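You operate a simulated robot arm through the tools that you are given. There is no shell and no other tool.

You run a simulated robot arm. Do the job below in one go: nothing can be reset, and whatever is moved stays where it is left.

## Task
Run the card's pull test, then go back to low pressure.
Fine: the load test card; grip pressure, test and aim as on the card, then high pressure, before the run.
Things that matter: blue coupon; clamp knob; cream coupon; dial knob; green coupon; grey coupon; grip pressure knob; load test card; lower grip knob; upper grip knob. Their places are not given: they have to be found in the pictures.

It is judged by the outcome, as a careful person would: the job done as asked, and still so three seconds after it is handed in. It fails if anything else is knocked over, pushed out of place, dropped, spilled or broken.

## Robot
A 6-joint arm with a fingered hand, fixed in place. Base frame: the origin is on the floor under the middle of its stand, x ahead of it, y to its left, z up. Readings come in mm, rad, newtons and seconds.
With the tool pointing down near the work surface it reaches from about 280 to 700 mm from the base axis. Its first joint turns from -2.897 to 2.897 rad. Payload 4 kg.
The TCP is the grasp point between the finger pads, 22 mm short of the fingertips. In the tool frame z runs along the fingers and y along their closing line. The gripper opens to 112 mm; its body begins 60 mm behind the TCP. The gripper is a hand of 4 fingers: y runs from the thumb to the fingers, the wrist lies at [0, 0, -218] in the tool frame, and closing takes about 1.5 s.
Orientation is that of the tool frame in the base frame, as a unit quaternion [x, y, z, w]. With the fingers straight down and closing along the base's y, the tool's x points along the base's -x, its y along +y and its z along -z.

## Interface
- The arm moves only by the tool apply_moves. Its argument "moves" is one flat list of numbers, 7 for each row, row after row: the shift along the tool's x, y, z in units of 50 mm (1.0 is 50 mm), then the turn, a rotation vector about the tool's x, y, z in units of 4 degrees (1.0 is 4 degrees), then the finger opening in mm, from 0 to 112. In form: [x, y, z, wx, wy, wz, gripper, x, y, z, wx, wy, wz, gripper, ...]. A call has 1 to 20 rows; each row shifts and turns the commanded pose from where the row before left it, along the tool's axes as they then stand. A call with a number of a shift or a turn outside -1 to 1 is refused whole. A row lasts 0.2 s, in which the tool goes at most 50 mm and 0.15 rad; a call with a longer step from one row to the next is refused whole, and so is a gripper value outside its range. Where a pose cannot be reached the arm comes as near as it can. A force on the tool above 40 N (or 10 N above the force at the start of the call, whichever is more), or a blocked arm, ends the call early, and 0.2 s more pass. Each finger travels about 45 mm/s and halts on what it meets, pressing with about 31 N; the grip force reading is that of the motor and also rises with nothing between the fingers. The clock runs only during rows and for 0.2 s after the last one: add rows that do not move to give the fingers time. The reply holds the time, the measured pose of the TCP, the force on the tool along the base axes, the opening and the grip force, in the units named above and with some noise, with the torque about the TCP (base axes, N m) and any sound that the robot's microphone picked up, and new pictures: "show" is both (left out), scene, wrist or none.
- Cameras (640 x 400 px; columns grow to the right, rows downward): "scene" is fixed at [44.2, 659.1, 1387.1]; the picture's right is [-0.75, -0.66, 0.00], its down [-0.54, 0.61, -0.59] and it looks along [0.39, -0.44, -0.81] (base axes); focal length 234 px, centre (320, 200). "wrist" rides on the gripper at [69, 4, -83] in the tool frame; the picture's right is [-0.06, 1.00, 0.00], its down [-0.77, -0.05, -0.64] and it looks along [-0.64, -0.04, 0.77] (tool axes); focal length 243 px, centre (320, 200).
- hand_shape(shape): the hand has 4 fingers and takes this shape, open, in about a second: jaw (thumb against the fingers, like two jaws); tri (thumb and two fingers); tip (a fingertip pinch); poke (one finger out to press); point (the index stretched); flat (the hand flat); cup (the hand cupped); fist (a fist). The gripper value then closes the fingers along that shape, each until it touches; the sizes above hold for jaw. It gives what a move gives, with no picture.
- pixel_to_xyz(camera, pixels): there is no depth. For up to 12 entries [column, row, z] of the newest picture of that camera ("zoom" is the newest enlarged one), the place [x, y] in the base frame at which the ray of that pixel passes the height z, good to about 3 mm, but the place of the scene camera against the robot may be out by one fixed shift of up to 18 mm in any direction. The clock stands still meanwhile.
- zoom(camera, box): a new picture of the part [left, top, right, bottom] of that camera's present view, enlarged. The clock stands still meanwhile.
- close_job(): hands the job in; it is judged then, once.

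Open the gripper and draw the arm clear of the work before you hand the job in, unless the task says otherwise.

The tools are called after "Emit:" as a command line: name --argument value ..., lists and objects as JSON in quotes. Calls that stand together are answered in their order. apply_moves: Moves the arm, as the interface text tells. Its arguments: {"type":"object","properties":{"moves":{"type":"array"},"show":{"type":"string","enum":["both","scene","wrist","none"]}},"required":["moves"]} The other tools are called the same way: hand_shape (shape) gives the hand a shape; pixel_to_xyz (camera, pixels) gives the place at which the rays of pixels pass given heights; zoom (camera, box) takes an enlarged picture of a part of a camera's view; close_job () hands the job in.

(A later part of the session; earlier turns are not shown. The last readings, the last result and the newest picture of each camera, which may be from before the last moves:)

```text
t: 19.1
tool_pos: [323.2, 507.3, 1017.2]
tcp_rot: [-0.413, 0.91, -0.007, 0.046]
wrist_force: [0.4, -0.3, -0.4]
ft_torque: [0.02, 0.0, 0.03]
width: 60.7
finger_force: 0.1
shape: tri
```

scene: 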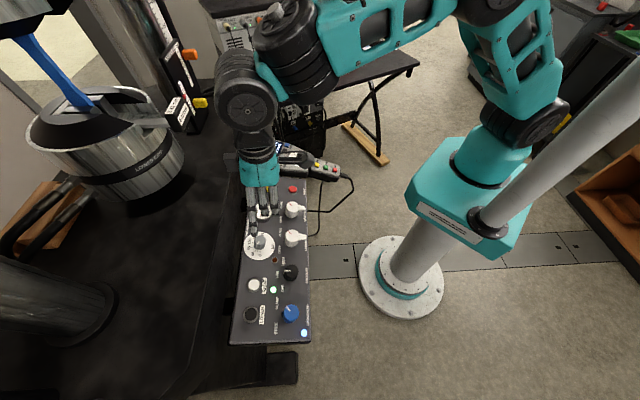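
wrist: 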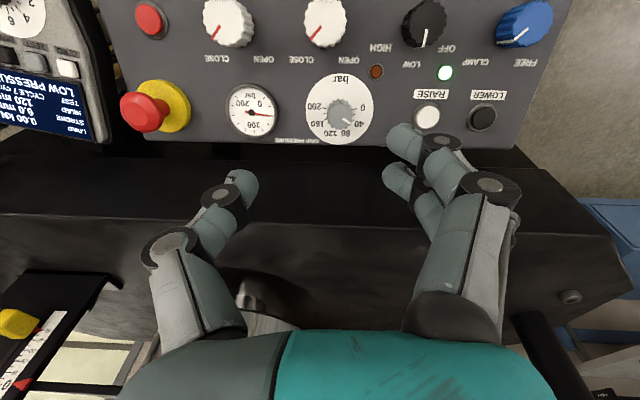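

Tri gives thumb (240,185) and two opposed fingers (~(405,160)). I align the tool axis with the panel normal (15° tilt) and pre-turn the hand −36° about its axis, so there is room for the 80° clockwise turn.

Emit:
apply_moves --moves '[0, 0, 0, -0.154, -0.88, 0, 60, 0, 0, 0, -0.154, -0.88, 0, 60, 0, 0, 0, -0.154, -0.88, 0, 60, 0, 0, 0, 0, 0, -1, 60, 0, 0, 0, 0, 0, -1, 60, 0, 0, 0, 0, 0, -1, 60, 0, 0, 0, 0, 0, -1, 60, 0, 0, 0, 0, 0, -1, 60, 0, 0, 0, 0, 0, -1, 60, 0, 0, 0, 0, 0, -1, 60, 0, 0, 0, 0, 0, -1, 60, 0, 0, 0, 0, 0, -1, 60]'

```text
t: 21.7
tool_pos: [322.6, 508.4, 1016.0]
tcp_rot: [-0.671, 0.73, 0.006, 0.131]
wrist_force: [0.5, 0.1, 0.6]
ft_torque: [-0.02, -0.01, 0.02]
width: 60.9
finger_force: 0.0
shape: tri
```

scene: 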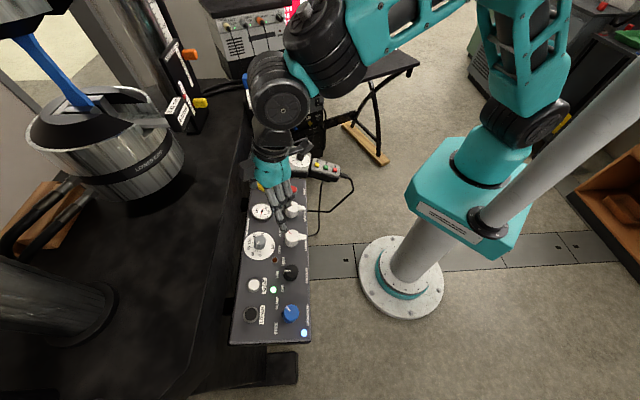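
wrist: 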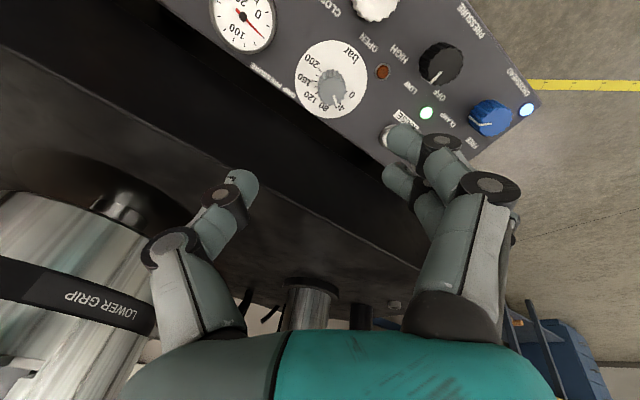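

The tool axis is now along the panel normal. I descend to a hover ~50 mm above the grip-pressure knob's top at about (334,540,888).

Emit:
apply_moves --moves '[-0.031, 0.067, 0.658, 0, 0, 0, 60, -0.031, 0.067, 0.658, 0, 0, 0, 60, -0.031, 0.067, 0.658, 0, 0, 0, 60, -0.031, 0.067, 0.658, 0, 0, 0, 60]'

```text
t: 22.7
tool_pos: [334.7, 541.2, 888.3]
tcp_rot: [-0.671, 0.73, 0.006, 0.13]
wrist_force: [0.6, 0.2, -0.7]
ft_torque: [-0.03, -0.02, 0.03]
width: 60.7
finger_force: 0.1
shape: tri
```

scene: 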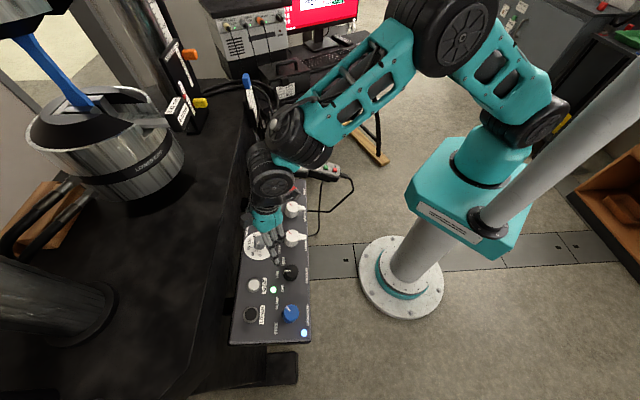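
wrist: 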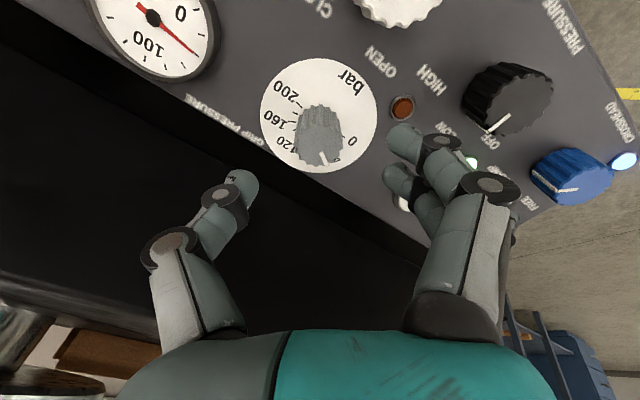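

The knob appears near column 320, rows 115–155, matching the predicted axis. I zoom to refine.

Emit:
zoom --camera "wrist" --box '[250, 50, 390, 190]'

```text
2.86 times, centred on (320, 120) of wrist
```

zoom: 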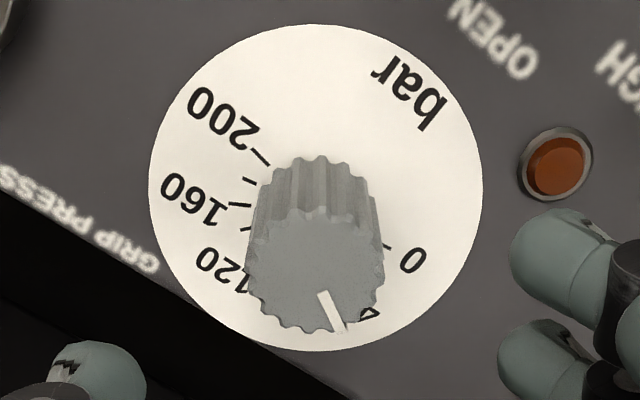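

Knob axis is within ~2 mm of the tool axis (offset about +1.5 mm in tool x, −1.2 mm in y), top ≈50 mm below the TCP. I descend 45 mm and look again.

Emit:
apply_moves --moves '[0.01, -0.008, 0.3, 0, 0, 0, 60, 0.01, -0.008, 0.3, 0, 0, 0, 60, 0.01, -0.008, 0.3, 0, 0, 0, 60]'

```text
t: 23.5
tool_pos: [344.3, 549.4, 845.2]
tcp_rot: [-0.67, 0.731, 0.005, 0.13]
wrist_force: [0.3, 0.6, -0.6]
ft_torque: [0.02, 0.0, -0.03]
width: 60.7
finger_force: 0.1
shape: tri
```

scene: 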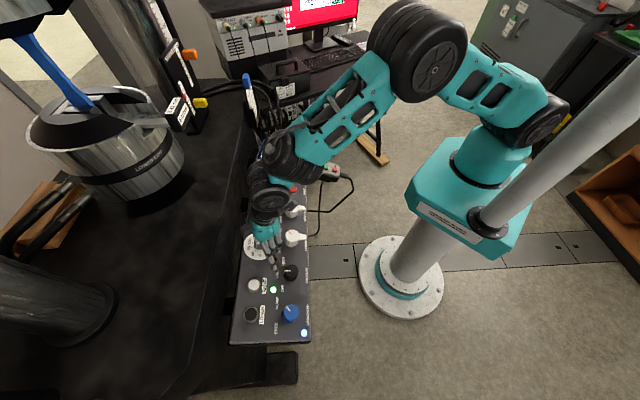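
wrist: 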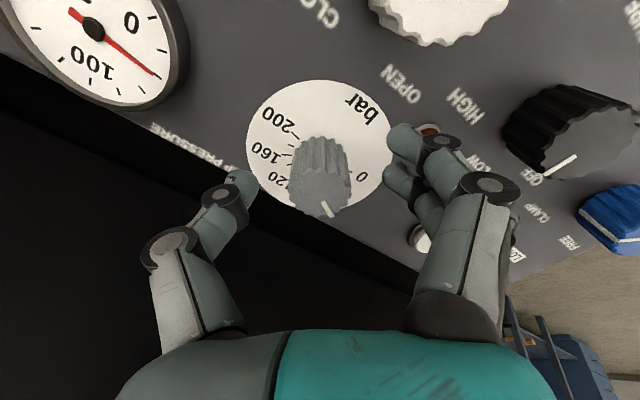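

The knob is centred between thumb and fingers. I advance 14 mm more and close the fingers on it.

Emit:
apply_moves --moves '[0, 0, 0.14, 0, 0, 0, 60, 0, 0, 0.14, 0, 0, 0, 60, 0, 0, 0, 0, 0, 0, 25, 0, 0, 0, 0, 0, 0, 25, 0, 0, 0, 0, 0, 0, 25, 0, 0, 0, 0, 0, 0, 25, 0, 0, 0, 0, 0, 0, 25, 0, 0, 0, 0, 0, 0, 25]'

```text
t: 25.3
tool_pos: [346.7, 550.8, 830.5]
tcp_rot: [-0.669, 0.732, 0.005, 0.131]
wrist_force: [11.2, -1.8, -1.1]
ft_torque: [0.01, -0.14, -0.05]
width: 13.2
finger_force: 31.2
shape: tri
```

scene: 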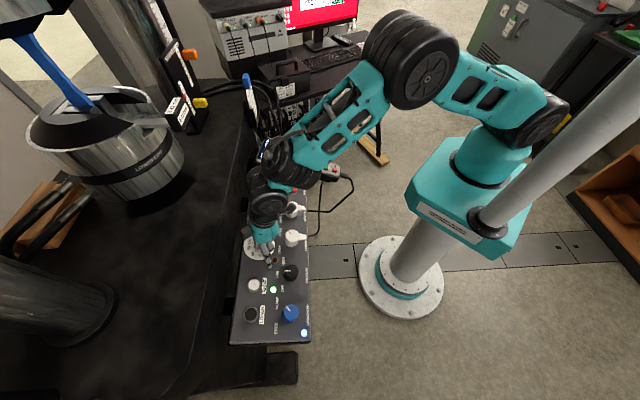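
wrist: 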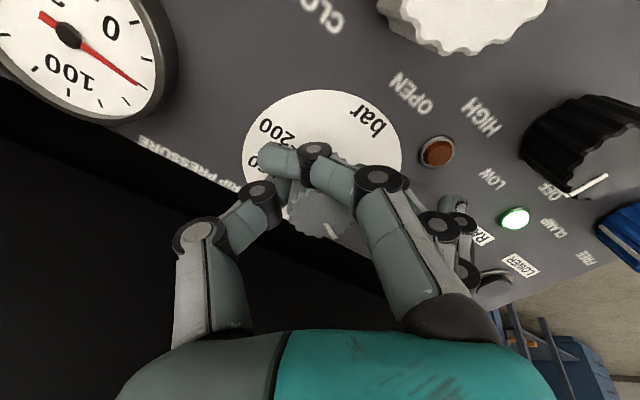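

The gripper closed to 13 mm with 31 N; a finger seems to wrap across the knob's upper side. I zoom to judge the grip.

Emit:
zoom --camera "wrist" --box '[220, 90, 440, 260]'

Emit:
zoom --camera "scene" --box '[225, 190, 315, 280]'

```text
2.35 times, centred on (330, 175) of wrist
```

zoom: 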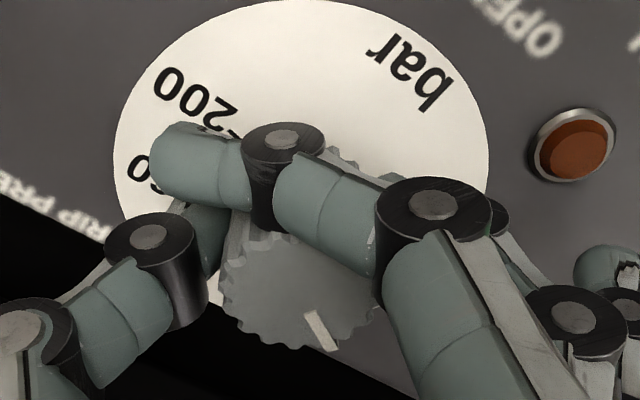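

```text
4.44 times, centred on (270, 235) of scene
```

zoom: 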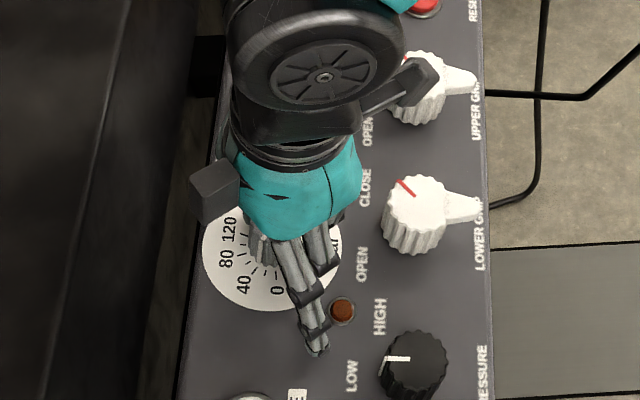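

In tri one finger slid past the knob instead of opposing it. I open, retreat 65 mm along the axis, and examine the "tip" and "jaw" closures.

Emit:
apply_moves --moves '[0, 0, 0, 0, 0, 0, 70, 0, 0, 0, 0, 0, 0, 70, 0, 0, 0, 0, 0, 0, 70, 0, 0, 0, 0, 0, 0, 70, 0, 0, 0, 0, 0, 0, 70, 0, 0, -0.4, 0, 0, 0, 70, 0, 0, -0.5, 0, 0, 0, 70, 0, 0, -0.5, 0, 0, 0, 70]' --show "none"

Emit:
hand_shape --shape "tip"

Emit:
apply_moves --moves '[0, 0, 0, 0, 0, 0, 32, 0, 0, 0, 0, 0, 0, 32, 0, 0, 0, 0, 0, 0, 32, 0, 0, 0, 0, 0, 0, 32, 0, 0, 0, 0, 0, 0, 32, 0, 0, 0, 0, 0, 0, 32, 0, 0, 0, 0, 0, 0, 32]' --show "wrist"

Emit:
zoom --camera "wrist" --box '[160, 40, 540, 330]'

Emit:
hand_shape --shape "jaw"

Emit:
apply_moves --moves '[0, 0, 0, 0, 0, 0, 32, 0, 0, 0, 0, 0, 0, 32, 0, 0, 0, 0, 0, 0, 32, 0, 0, 0, 0, 0, 0, 32, 0, 0, 0, 0, 0, 0, 32, 0, 0, 0, 0, 0, 0, 32, 0, 0, 0, 0, 0, 0, 32]' --show "wrist"

Emit:
zoom --camera "wrist" --box '[160, 40, 540, 330]'

```text
t: 27.1
tool_pos: [333.2, 537.2, 899.3]
tcp_rot: [-0.67, 0.731, 0.006, 0.131]
wrist_force: [-0.3, -0.3, 0.2]
ft_torque: [-0.01, 0.0, 0.0]
width: 69.4
finger_force: 0.1
shape: tri
```

```text
t: 28.0
tool_pos: [332.8, 538.1, 898.9]
tcp_rot: [-0.671, 0.73, 0.006, 0.131]
wrist_force: [0.1, 0.2, -0.2]
ft_torque: [0.02, 0.0, 0.0]
width: 112.0
finger_force: 0.1
shape: tip
```

```text
t: 29.6
tool_pos: [334.4, 537.5, 898.2]
tcp_rot: [-0.671, 0.73, 0.005, 0.13]
wrist_force: [0.4, -0.7, 0.4]
ft_torque: [0.01, 0.0, 0.0]
width: 32.5
finger_force: 0.0
shape: tip
```

wrist: 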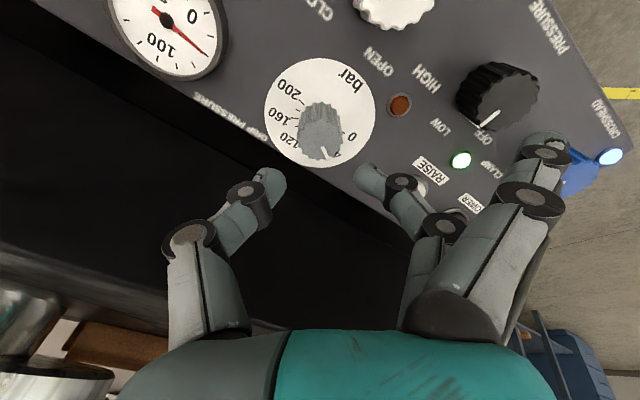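

```text
1.38 times, centred on (350, 185) of wrist
```

zoom: 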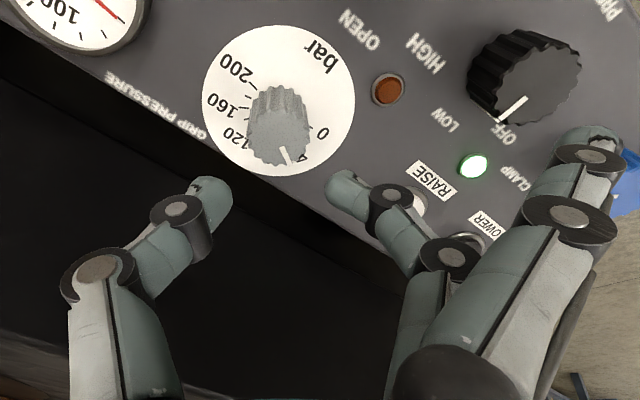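

```text
t: 30.5
tool_pos: [334.2, 536.6, 899.7]
tcp_rot: [-0.67, 0.731, 0.005, 0.13]
wrist_force: [0.1, 0.9, 0.6]
ft_torque: [0.0, 0.02, 0.0]
width: 112.0
finger_force: 0.0
shape: jaw
```

```text
t: 32.1
tool_pos: [333.9, 537.4, 898.4]
tcp_rot: [-0.671, 0.73, 0.005, 0.131]
wrist_force: [-0.8, -0.1, -0.7]
ft_torque: [-0.01, 0.02, -0.02]
width: 32.3
finger_force: 0.1
shape: jaw
```

wrist: 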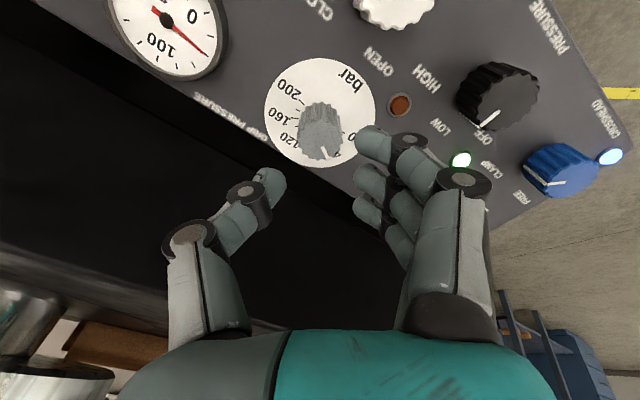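

```text
1.38 times, centred on (350, 185) of wrist
```

zoom: 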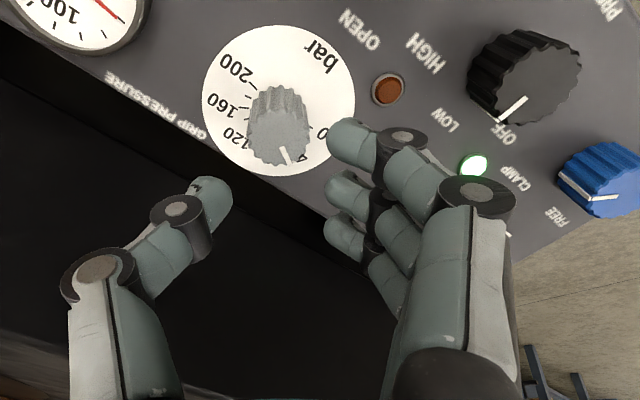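

In jaw the thumb (275,180) opposes the middle finger (362,180) with outer fingers flanking – symmetric about the knob. I'll use jaw at 64 mm opening, go 74 mm down the axis and close.

Emit:
apply_moves --moves '[0, 0, 0, 0, 0, 0, 64, 0, 0, 0, 0, 0, 0, 64, 0, 0, 0, 0, 0, 0, 64, 0, 0, 0, 0, 0, 0, 64, 0, 0, 0.5, 0, 0, 0, 64, 0, 0, 0.5, 0, 0, 0, 64, 0, 0, 0.3, 0, 0, 0, 64, 0, 0, 0.18, 0, 0, 0, 64]' --show "wrist"

```text
t: 33.9
tool_pos: [346.0, 550.5, 828.2]
tcp_rot: [-0.67, 0.731, 0.006, 0.13]
wrist_force: [-3.7, -5.2, 13.1]
ft_torque: [-0.07, 0.58, 0.21]
width: 63.3
finger_force: 0.1
shape: jaw
```

wrist: 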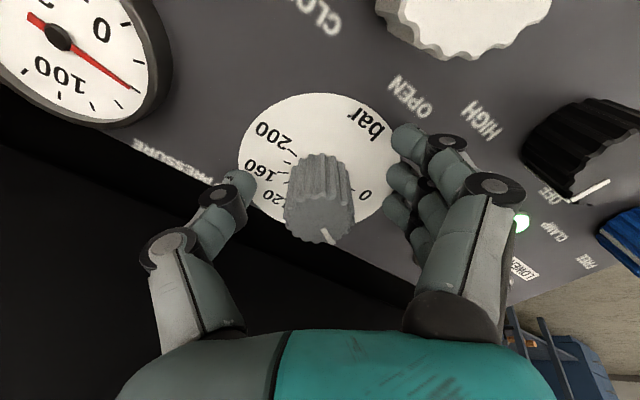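

A 13 N upward contact: a fingertip touches the panel. I back off 6 mm and then close.

Emit:
apply_moves --moves '[0, 0, -0.12, 0, 0, 0, 64, 0, 0, 0, 0, 0, 0, 64]' --show "none"

Emit:
apply_moves --moves '[0, 0, 0, 0, 0, 0, 25, 0, 0, 0, 0, 0, 0, 25, 0, 0, 0, 0, 0, 0, 25, 0, 0, 0, 0, 0, 0, 25, 0, 0, 0, 0, 0, 0, 25, 0, 0, 0, 0, 0, 0, 25]' --show "wrist"

Emit:
zoom --camera "wrist" --box '[200, 90, 440, 270]'

```text
t: 34.5
tool_pos: [345.8, 548.9, 832.8]
tcp_rot: [-0.67, 0.73, 0.005, 0.131]
wrist_force: [-0.1, 0.4, -0.4]
ft_torque: [0.01, -0.02, -0.01]
width: 63.9
finger_force: 0.1
shape: jaw
```

```text
t: 35.9
tool_pos: [346.6, 550.8, 833.1]
tcp_rot: [-0.67, 0.73, 0.005, 0.131]
wrist_force: [1.0, -0.3, 0.6]
ft_torque: [0.01, 0.0, -0.02]
width: 26.1
finger_force: 0.0
shape: jaw
```

wrist: 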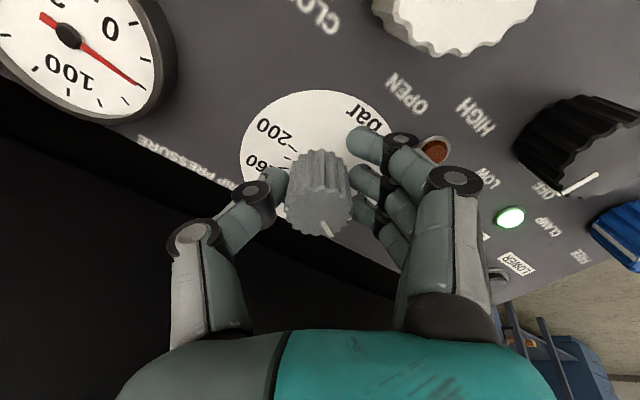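

```text
2.22 times, centred on (320, 180) of wrist
```

zoom: 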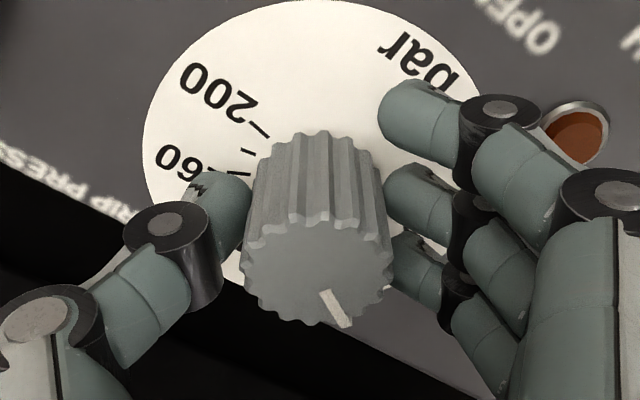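

Thumb and middle finger are exactly opposed on the knob. I close fully for a firm pinch.

Emit:
apply_moves --moves '[0, 0, 0, 0, 0, 0, 10, 0, 0, 0, 0, 0, 0, 10, 0, 0, 0, 0, 0, 0, 10, 0, 0, 0, 0, 0, 0, 10]' --show "wrist"

Emit:
zoom --camera "wrist" --box '[200, 90, 440, 270]'

```text
t: 36.9
tool_pos: [345.8, 549.5, 832.3]
tcp_rot: [-0.67, 0.731, 0.005, 0.131]
wrist_force: [7.6, 2.2, -2.1]
ft_torque: [0.04, -0.08, 0.01]
width: 12.8
finger_force: 31.2
shape: jaw
```

wrist: 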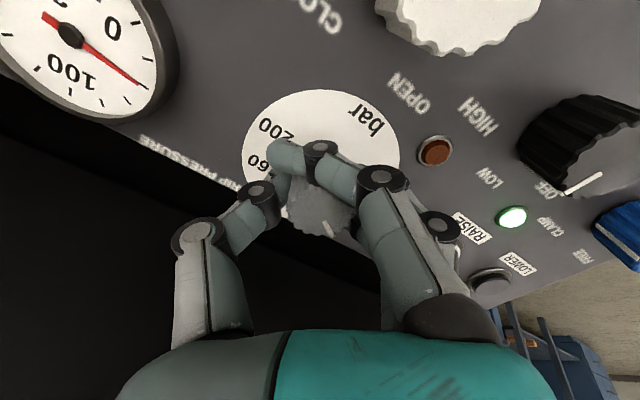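

```text
2.22 times, centred on (320, 180) of wrist
```

zoom: 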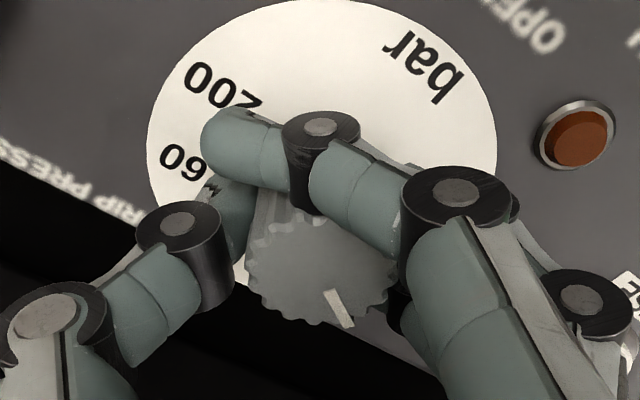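

Firm pinch (31 N). I turn +12° (clockwise from above) as a trial and check the pointer against the scale.

Emit:
apply_moves --moves '[0, 0, 0, 0, 0, 1, 10, 0, 0, 0, 0, 0, 1, 10, 0, 0, 0, 0, 0, 1, 10]' --show "wrist"

Emit:
zoom --camera "wrist" --box '[200, 90, 440, 270]'

```text
t: 37.7
tool_pos: [346.6, 550.0, 833.0]
tcp_rot: [-0.59, 0.796, 0.019, 0.13]
wrist_force: [10.9, 8.6, -4.9]
ft_torque: [0.13, -0.11, -0.01]
width: 12.8
finger_force: 31.0
shape: jaw
```

wrist: 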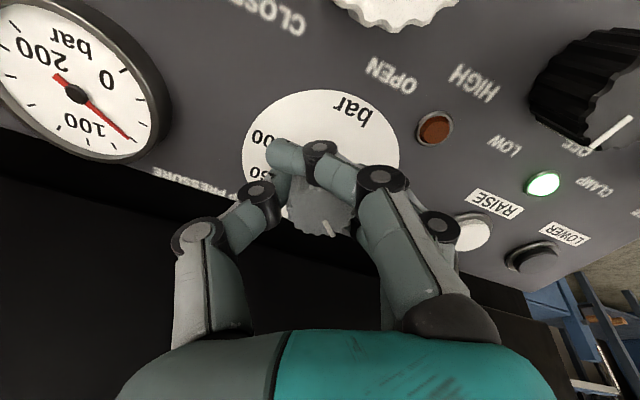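

```text
2.22 times, centred on (320, 180) of wrist
```

zoom: 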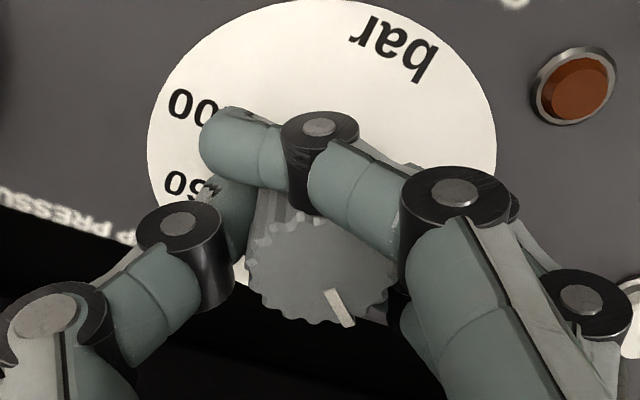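

The knob turns with the hand and the gauge needle follows. I continue +48°.

Emit:
apply_moves --moves '[0, 0, 0, 0, 0, 1, 10, 0, 0, 0, 0, 0, 1, 10, 0, 0, 0, 0, 0, 1, 10, 0, 0, 0, 0, 0, 1, 10, 0, 0, 0, 0, 0, 1, 10, 0, 0, 0, 0, 0, 1, 10, 0, 0, 0, 0, 0, 1, 10, 0, 0, 0, 0, 0, 1, 10, 0, 0, 0, 0, 0, 1, 10, 0, 0, 0, 0, 0, 1, 10, 0, 0, 0, 0, 0, 1, 10, 0, 0, 0, 0, 0, 1, 10]' --show "wrist"

Emit:
zoom --camera "wrist" --box '[200, 90, 440, 270]'

Emit:
zoom --camera "wrist" --box '[0, 0, 240, 260]'

```text
t: 40.3
tool_pos: [345.2, 549.4, 833.2]
tcp_rot: [-0.215, 0.968, 0.07, 0.11]
wrist_force: [2.3, 2.7, -8.5]
ft_torque: [0.14, -0.03, 0.04]
width: 11.6
finger_force: 30.7
shape: jaw
```

wrist: 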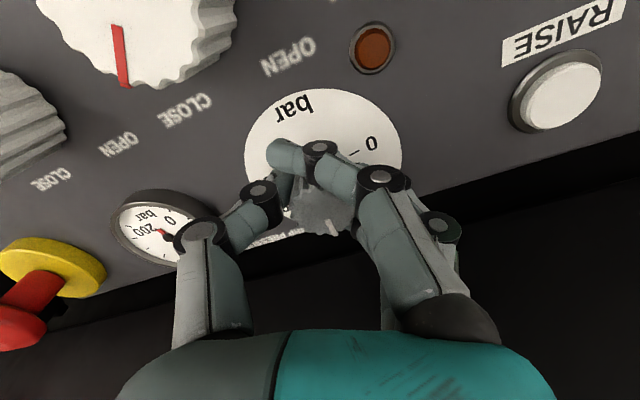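

```text
2.22 times, centred on (320, 180) of wrist
```

zoom: 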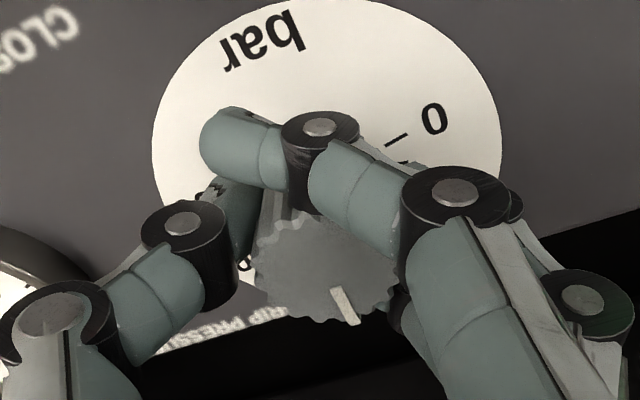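

```text
1.54 times, centred on (120, 130) of wrist
```

zoom: 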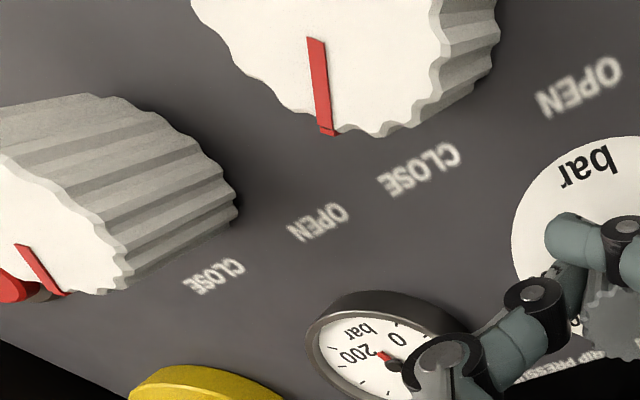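

60° done with the knob following. I turn the remaining +20°, then open and back away to check the pointer and gauge.

Emit:
apply_moves --moves '[0, 0, 0, 0, 0, 1, 10, 0, 0, 0, 0, 0, 1, 10, 0, 0, 0, 0, 0, 1, 10, 0, 0, 0, 0, 0, 1, 10, 0, 0, 0, 0, 0, 1, 10, 0, 0, 0, 0, 0, 0, 10]' --show "none"

Emit:
apply_moves --moves '[0, 0, 0, 0, 0, 0, 64, 0, 0, 0, 0, 0, 0, 64, 0, 0, 0, 0, 0, 0, 64, 0, 0, 0, 0, 0, 0, 64, 0, 0, 0, 0, 0, 0, 64, 0, 0, 0, 0, 0, 0, 64, 0, 0, -0.5, 0, 0, 0, 64, 0, 0, -0.8, 0, 0, 0, 64, 0, 0, -0.8, 0, 0, 0, 64]' --show "both"

Emit:
zoom --camera "wrist" --box '[230, 40, 410, 190]'

```text
t: 41.7
tool_pos: [345.1, 548.3, 833.5]
tcp_rot: [-0.044, 0.991, 0.088, 0.096]
wrist_force: [-3.3, 3.3, -14.4]
ft_torque: [0.17, 0.06, 0.04]
width: 11.4
finger_force: 31.4
shape: jaw
```

```text
t: 43.7
tool_pos: [326.2, 531.5, 935.6]
tcp_rot: [-0.043, 0.991, 0.088, 0.096]
wrist_force: [0.1, 0.8, 0.0]
ft_torque: [0.01, 0.02, -0.02]
width: 63.3
finger_force: 0.1
shape: jaw
```

scene: 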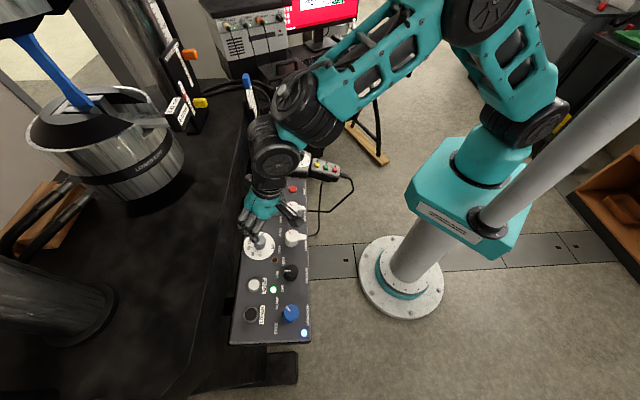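
wrist: 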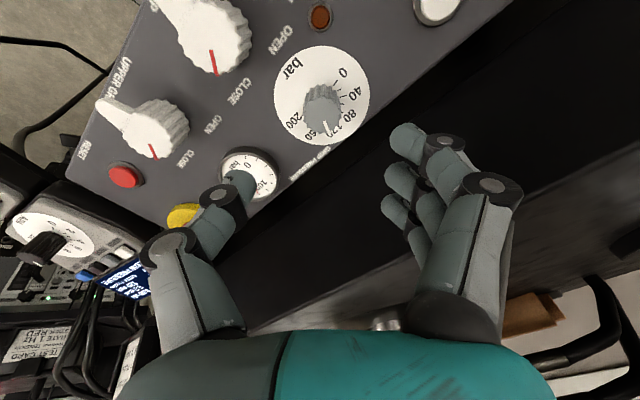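

```text
2.67 times, centred on (320, 115) of wrist
```

zoom: 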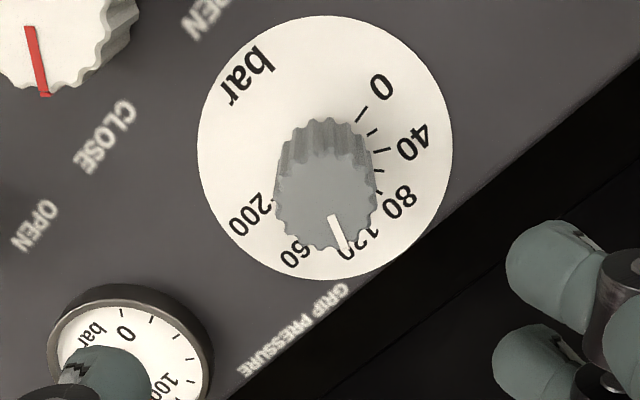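

Pointer is near 120. To read it without parallax, I shift 60 mm forward so the camera is nearly over the dial axis.

Emit:
apply_moves --moves '[-0.6, 0, -0.1, 0, 0, 0, 64, -0.6, 0, -0.1, 0, 0, 0, 64]' --show "wrist"

Emit:
zoom --camera "wrist" --box '[220, 0, 420, 125]'

```text
t: 44.3
tool_pos: [382.8, 531.4, 957.0]
tcp_rot: [-0.044, 0.991, 0.088, 0.096]
wrist_force: [0.3, 0.0, 0.2]
ft_torque: [0.0, 0.01, -0.02]
width: 63.2
finger_force: 0.0
shape: jaw
```

wrist: 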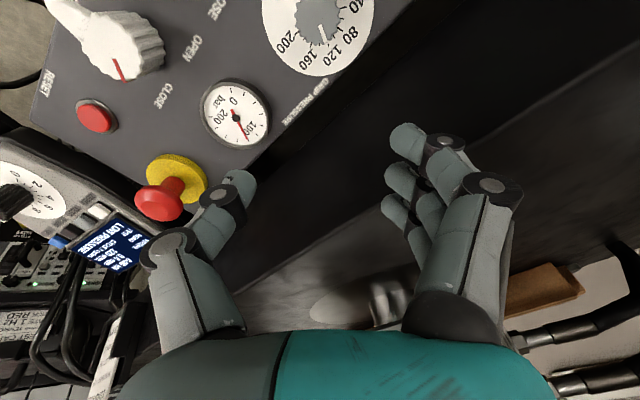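

```text
3.20 times, centred on (320, 62) of wrist
```

zoom: 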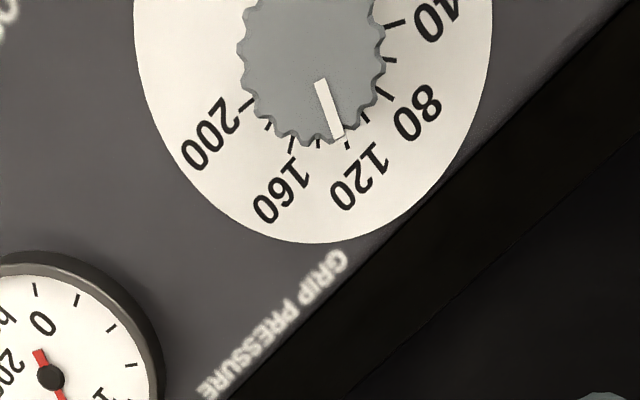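

Pointer sits right at the 120 tick. I zoom on the gauge (236,115) to cross-check.

Emit:
zoom --camera "wrist" --box '[190, 65, 290, 155]'

Emit:
zoom --camera "wrist" --box '[270, 0, 380, 75]'

```text
4.44 times, centred on (240, 110) of wrist
```

zoom: 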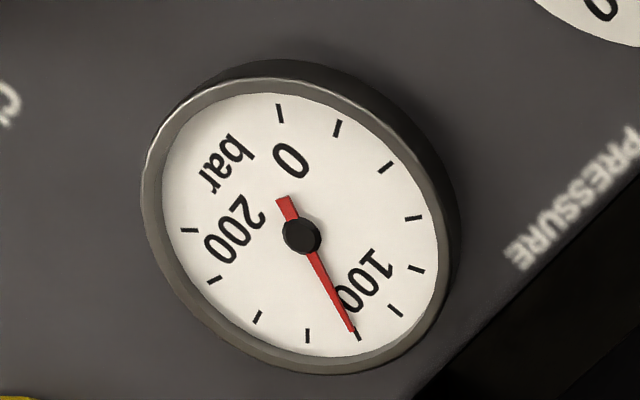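

```text
5.33 times, centred on (325, 38) of wrist
```

zoom: 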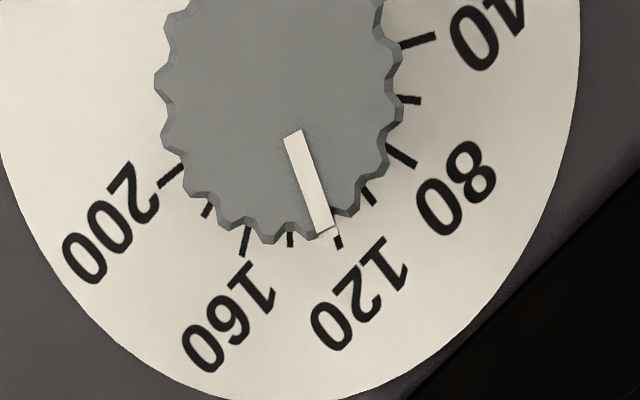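

Gauge needle sits on the 120 tick (357,335) – grip pressure is set. Next the handset: I lift, straighten the tool to vertical with yaw ≈30°, then move to view the handset.

Emit:
apply_moves --moves '[0, 0, -0.9, 0, 0, 0, 64, 0, 0, 0, 0.8, 0.957, 0, 64, 0, 0, 0, 0.8, 0.957, 0, 64, 0, 0, 0, 0.8, 0.957, 0, 64, 0, 0, 0, 0, 0, -1, 64, 0, 0, 0, 0, 0, -1, 64, 0, 0, 0, 0, 0, -1, 64, 0, 0, 0, 0, 0, -1, 64, 0, 0, 0, 0, 0, -1, 64, 0, 0, 0, 0, 0, -1, 64]' --show "none"

```text
t: 46.5
tool_pos: [373.5, 524.5, 1001.4]
tcp_rot: [-0.252, 0.968, 0.0, 0.0]
wrist_force: [-0.5, -0.7, -0.4]
ft_torque: [0.01, -0.01, -0.01]
width: 63.4
finger_force: 0.1
shape: jaw
```

Tool is now vertical, yaw 29°. I move to (415,194,960) to look at the handset.

Emit:
apply_moves --moves '[0.313, -0.772, 0.1, 0, 0, 0, 64, 0.313, -0.772, 0.1, 0, 0, 0, 64, 0.313, -0.772, 0.1, 0, 0, 0, 64, 0.313, -0.772, 0.1, 0, 0, 0, 64, 0.313, -0.772, 0.1, 0, 0, 0, 64, 0.313, -0.772, 0.1, 0, 0, 0, 64, 0.313, -0.772, 0.1, 0, 0, 0, 64, 0.313, -0.772, 0.1, 0, 0, 0, 64]'

Emit:
zoom --camera "wrist" --box '[200, 40, 440, 240]'

```text
t: 48.3
tool_pos: [416.8, 193.5, 960.9]
tcp_rot: [-0.252, 0.968, 0.0, 0.0]
wrist_force: [-0.7, -0.9, 0.0]
ft_torque: [-0.02, 0.03, 0.01]
width: 63.4
finger_force: 0.2
shape: jaw
```

scene: 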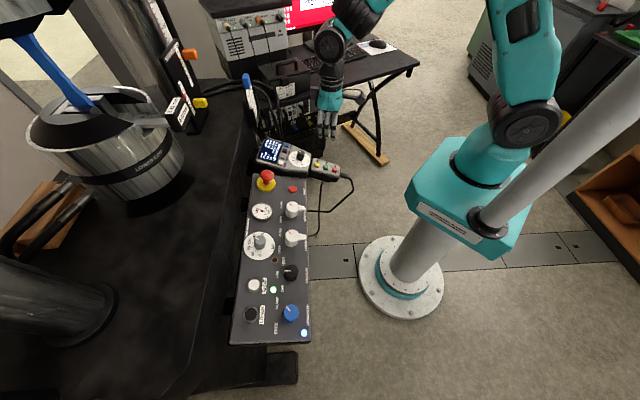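
wrist: 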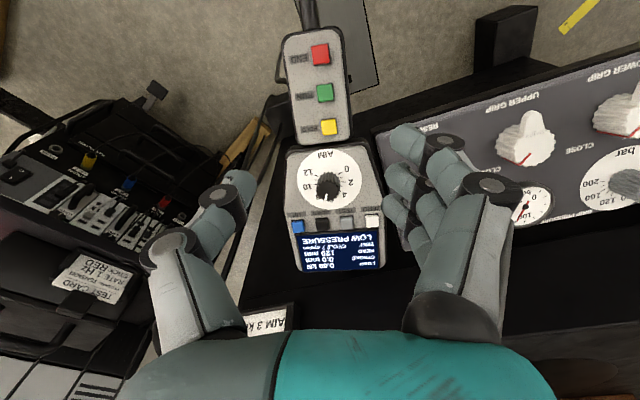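

```text
2.00 times, centred on (320, 140) of wrist
```

zoom: 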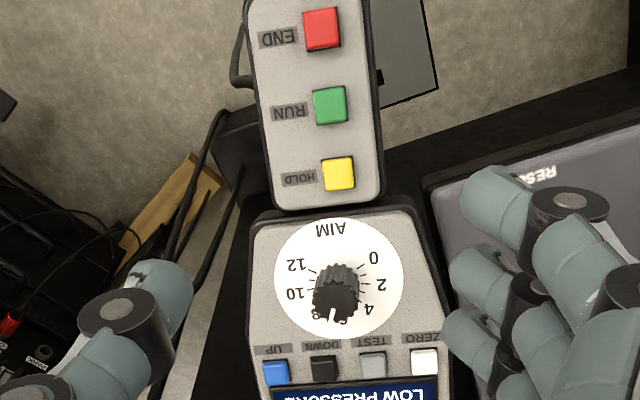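

Clear view of the handset. I query TEST (347,222), dial centre (328,180), knob top (327,190), RUN (325,92), HOLD, END, ZERO, UP at candidate heights.

Emit:
pixel_to_xyz --camera "wrist" --pixels '[[347, 222, 780], [347, 222, 800], [347, 222, 820], [328, 180, 780], [328, 180, 800], [328, 180, 820], [325, 92, 780], [325, 92, 800], [320, 54, 780], [320, 54, 800], [298, 225, 800], [372, 221, 800]]'

Emit:
zoom --camera "wrist" --box '[280, 140, 390, 280]'

```text
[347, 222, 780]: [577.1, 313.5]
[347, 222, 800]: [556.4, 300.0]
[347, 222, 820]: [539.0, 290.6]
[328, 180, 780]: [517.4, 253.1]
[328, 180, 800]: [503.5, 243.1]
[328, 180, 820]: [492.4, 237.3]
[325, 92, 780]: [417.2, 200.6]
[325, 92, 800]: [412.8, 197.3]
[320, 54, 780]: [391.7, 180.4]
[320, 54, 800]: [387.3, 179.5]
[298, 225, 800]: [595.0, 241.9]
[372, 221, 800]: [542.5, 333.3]
```

```text
2.86 times, centred on (335, 210) of wrist
```

zoom: 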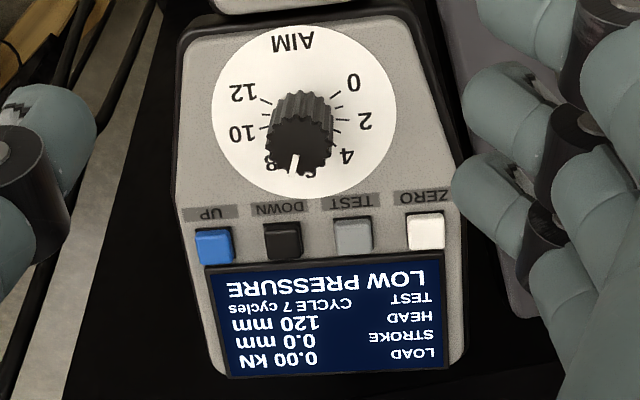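

TEST top triangulates to about (541,290,820); the handset is also tilted ~13° and yawed ≈30°. I switch to "poke" and look at where the poking fingertip lies.

Emit:
hand_shape --shape "poke"

Emit:
apply_moves --moves '[0, 0, 0, 0, 0, 0, 112, 0, 0, 0, 0, 0, 0, 112, 0, 0, 0, 0, 0, 0, 112]'

Emit:
zoom --camera "wrist" --box '[160, 40, 560, 340]'

Emit:
zoom --camera "scene" --box '[290, 30, 390, 150]'

```text
t: 49.2
tool_pos: [416.1, 194.4, 961.4]
tcp_rot: [-0.251, 0.968, 0.0, 0.001]
wrist_force: [-0.7, -0.1, -0.8]
ft_torque: [-0.01, -0.01, 0.01]
width: 0.0
finger_force: 0.0
shape: poke
```

```text
t: 50.0
tool_pos: [417.2, 193.1, 961.2]
tcp_rot: [-0.251, 0.968, 0.0, 0.0]
wrist_force: [-0.6, -0.1, 0.0]
ft_torque: [-0.01, 0.0, -0.01]
width: 0.1
finger_force: 0.0
shape: poke
```

scene: 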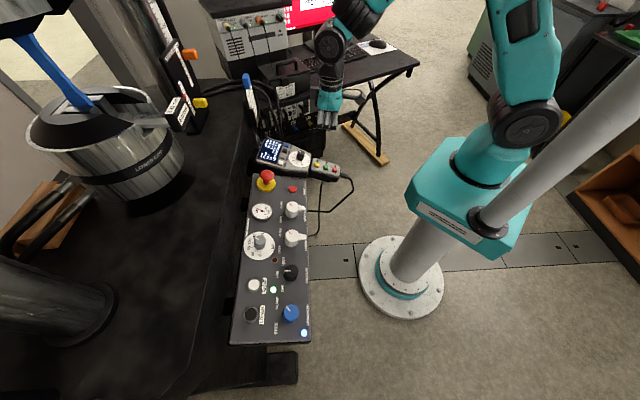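
wrist: 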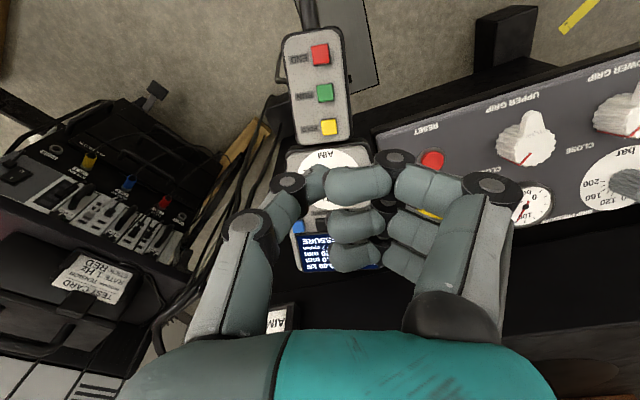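

```text
1.33 times, centred on (360, 190) of wrist
```

zoom: 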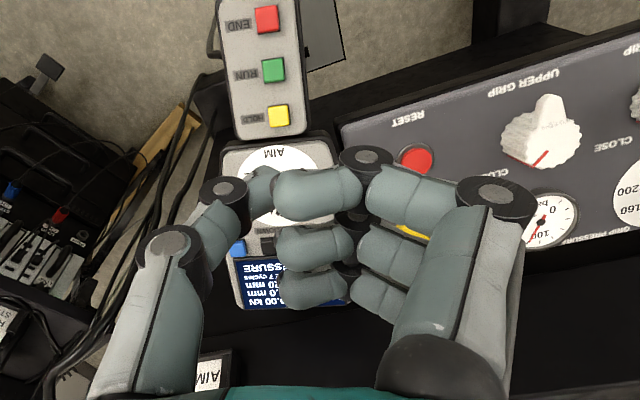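

```text
3.33 times, centred on (340, 90) of scene
```

zoom: 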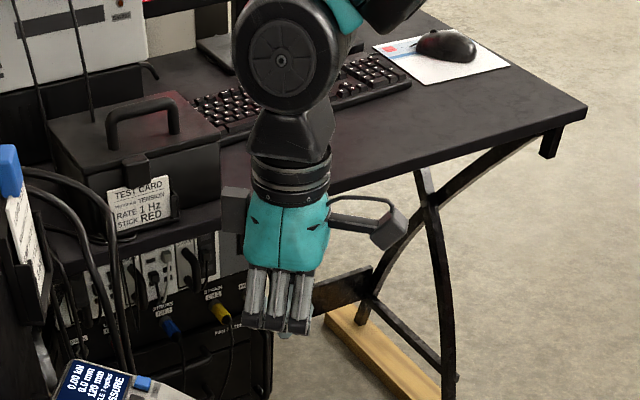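

In "poke" the fingers are folded over and I can't see which tip leads. I look at "point" for comparison.

Emit:
hand_shape --shape "point"

Emit:
apply_moves --moves '[0, 0, 0, 0, 0, 0, 112, 0, 0, 0, 0, 0, 0, 112]'

Emit:
zoom --camera "wrist" --box '[160, 40, 560, 340]'

Emit:
zoom --camera "scene" --box '[290, 60, 370, 150]'

```text
t: 50.9
tool_pos: [416.4, 194.1, 961.0]
tcp_rot: [-0.252, 0.968, -0.001, 0.0]
wrist_force: [0.8, -0.1, -0.5]
ft_torque: [-0.02, 0.02, -0.03]
width: 106.1
finger_force: 0.1
shape: point
```

```text
t: 51.5
tool_pos: [415.8, 193.7, 960.8]
tcp_rot: [-0.251, 0.968, 0.0, 0.0]
wrist_force: [-0.2, 0.2, 0.2]
ft_torque: [0.02, 0.02, 0.01]
width: 105.9
finger_force: 0.1
shape: point
```

scene: 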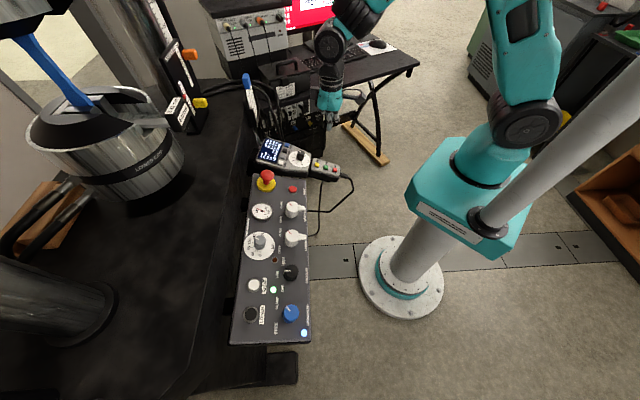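
wrist: 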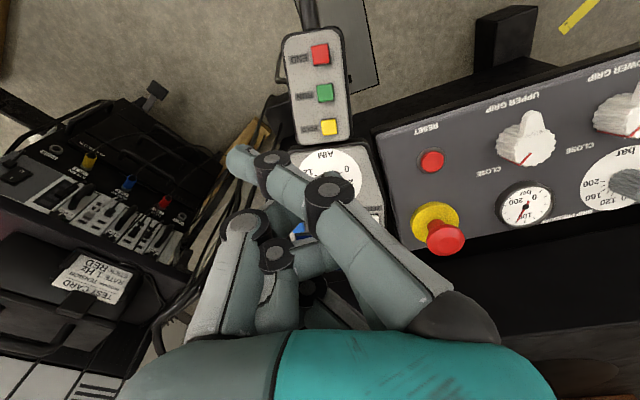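

```text
1.33 times, centred on (360, 190) of wrist
```

zoom: 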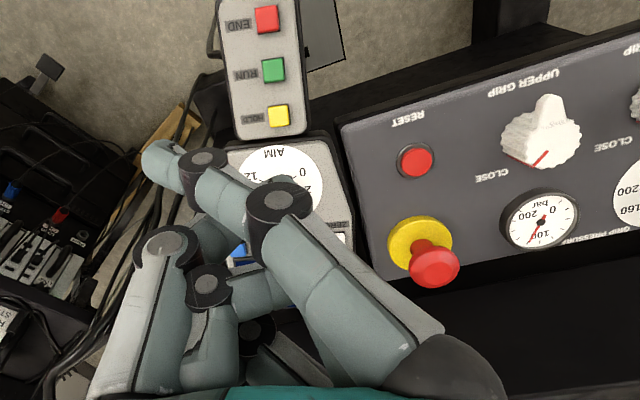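

```text
4.44 times, centred on (330, 105) of scene
```

zoom: 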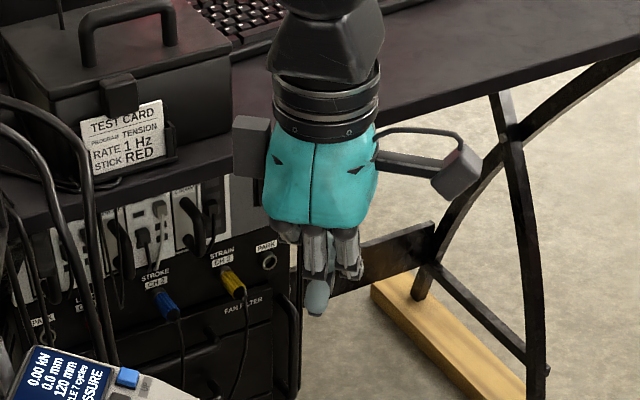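

"Point" leans across the hand, so I'd rather press with a closed "tip" pinch whose contact point is on the tool axis. First I need the surroundings (card holder, e-stop) located, so I query the scene for the card's blue tab and the e-stop.

Emit:
pixel_to_xyz --camera "scene" --pixels '[[248, 76, 850], [248, 76, 900], [248, 76, 950], [248, 76, 1000], [251, 105, 850], [251, 105, 900], [267, 175, 850], [267, 175, 870], [267, 185, 800], [283, 152, 820], [272, 150, 820], [301, 157, 820]]'

Emit:
hand_shape --shape "tip"

Emit:
apply_moves --moves '[0, 0, 0, 0, 0, 0, 0, 0, 0, 0, 0, 0, 0, 0, 0, 0, 0, 0, 0, 0, 0, 0, 0, 0, 0, 0, 0, 0, 0, 0, 0, 0, 0, 0, 0, 0, 0, 0, 0, 0, 0, 0, 0, 0, 0, 0, 0, 0, 0, 0, 0, 0, 0, 0, 0, 0, 0, 0, 0, 0, 0, 0, 0]'

Emit:
zoom --camera "wrist" --box '[160, 40, 600, 340]'

Emit:
zoom --camera "scene" --box '[290, 60, 370, 150]'

```text
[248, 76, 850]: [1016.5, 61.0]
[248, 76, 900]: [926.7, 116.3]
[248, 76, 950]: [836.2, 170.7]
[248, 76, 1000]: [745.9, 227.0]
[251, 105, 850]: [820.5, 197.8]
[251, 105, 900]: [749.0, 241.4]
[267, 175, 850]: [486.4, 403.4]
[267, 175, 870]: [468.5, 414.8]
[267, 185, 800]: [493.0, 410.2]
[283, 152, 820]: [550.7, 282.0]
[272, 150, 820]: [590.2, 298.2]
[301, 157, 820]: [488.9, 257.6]
```

```text
t: 52.4
tool_pos: [415.9, 193.0, 960.8]
tcp_rot: [-0.251, 0.968, 0.001, -0.001]
wrist_force: [-0.5, 0.2, 0.1]
ft_torque: [0.01, 0.0, 0.02]
width: 111.6
finger_force: 0.1
shape: tip
```

```text
t: 54.4
tool_pos: [417.1, 192.5, 960.0]
tcp_rot: [-0.251, 0.968, 0.001, 0.0]
wrist_force: [-0.8, 0.0, 0.1]
ft_torque: [-0.01, -0.03, 0.01]
width: 0.2
finger_force: 31.2
shape: tip
```

scene: 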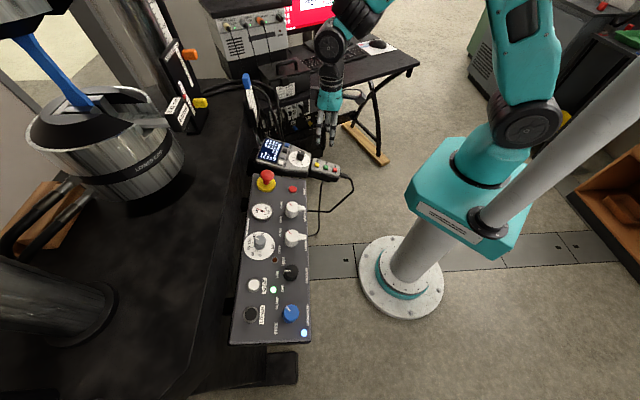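
wrist: 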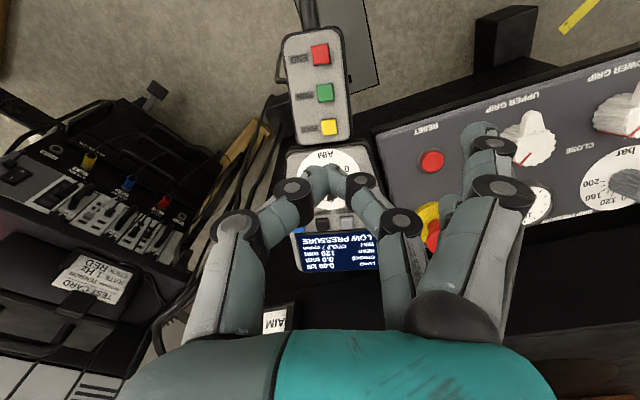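

```text
1.33 times, centred on (380, 190) of wrist
```

zoom: 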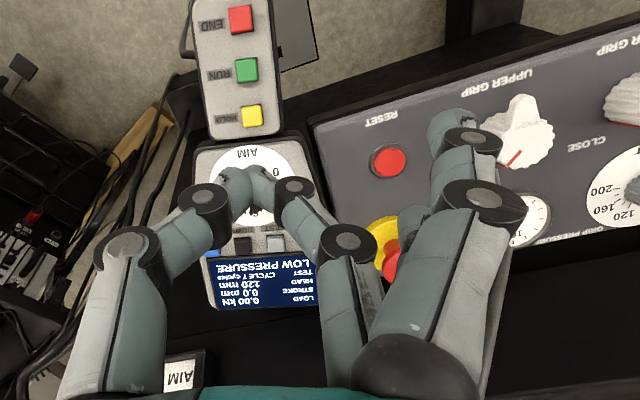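

```text
4.44 times, centred on (330, 105) of scene
```

zoom: 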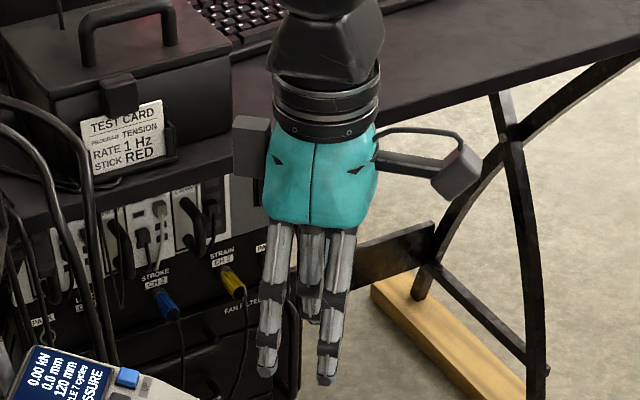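

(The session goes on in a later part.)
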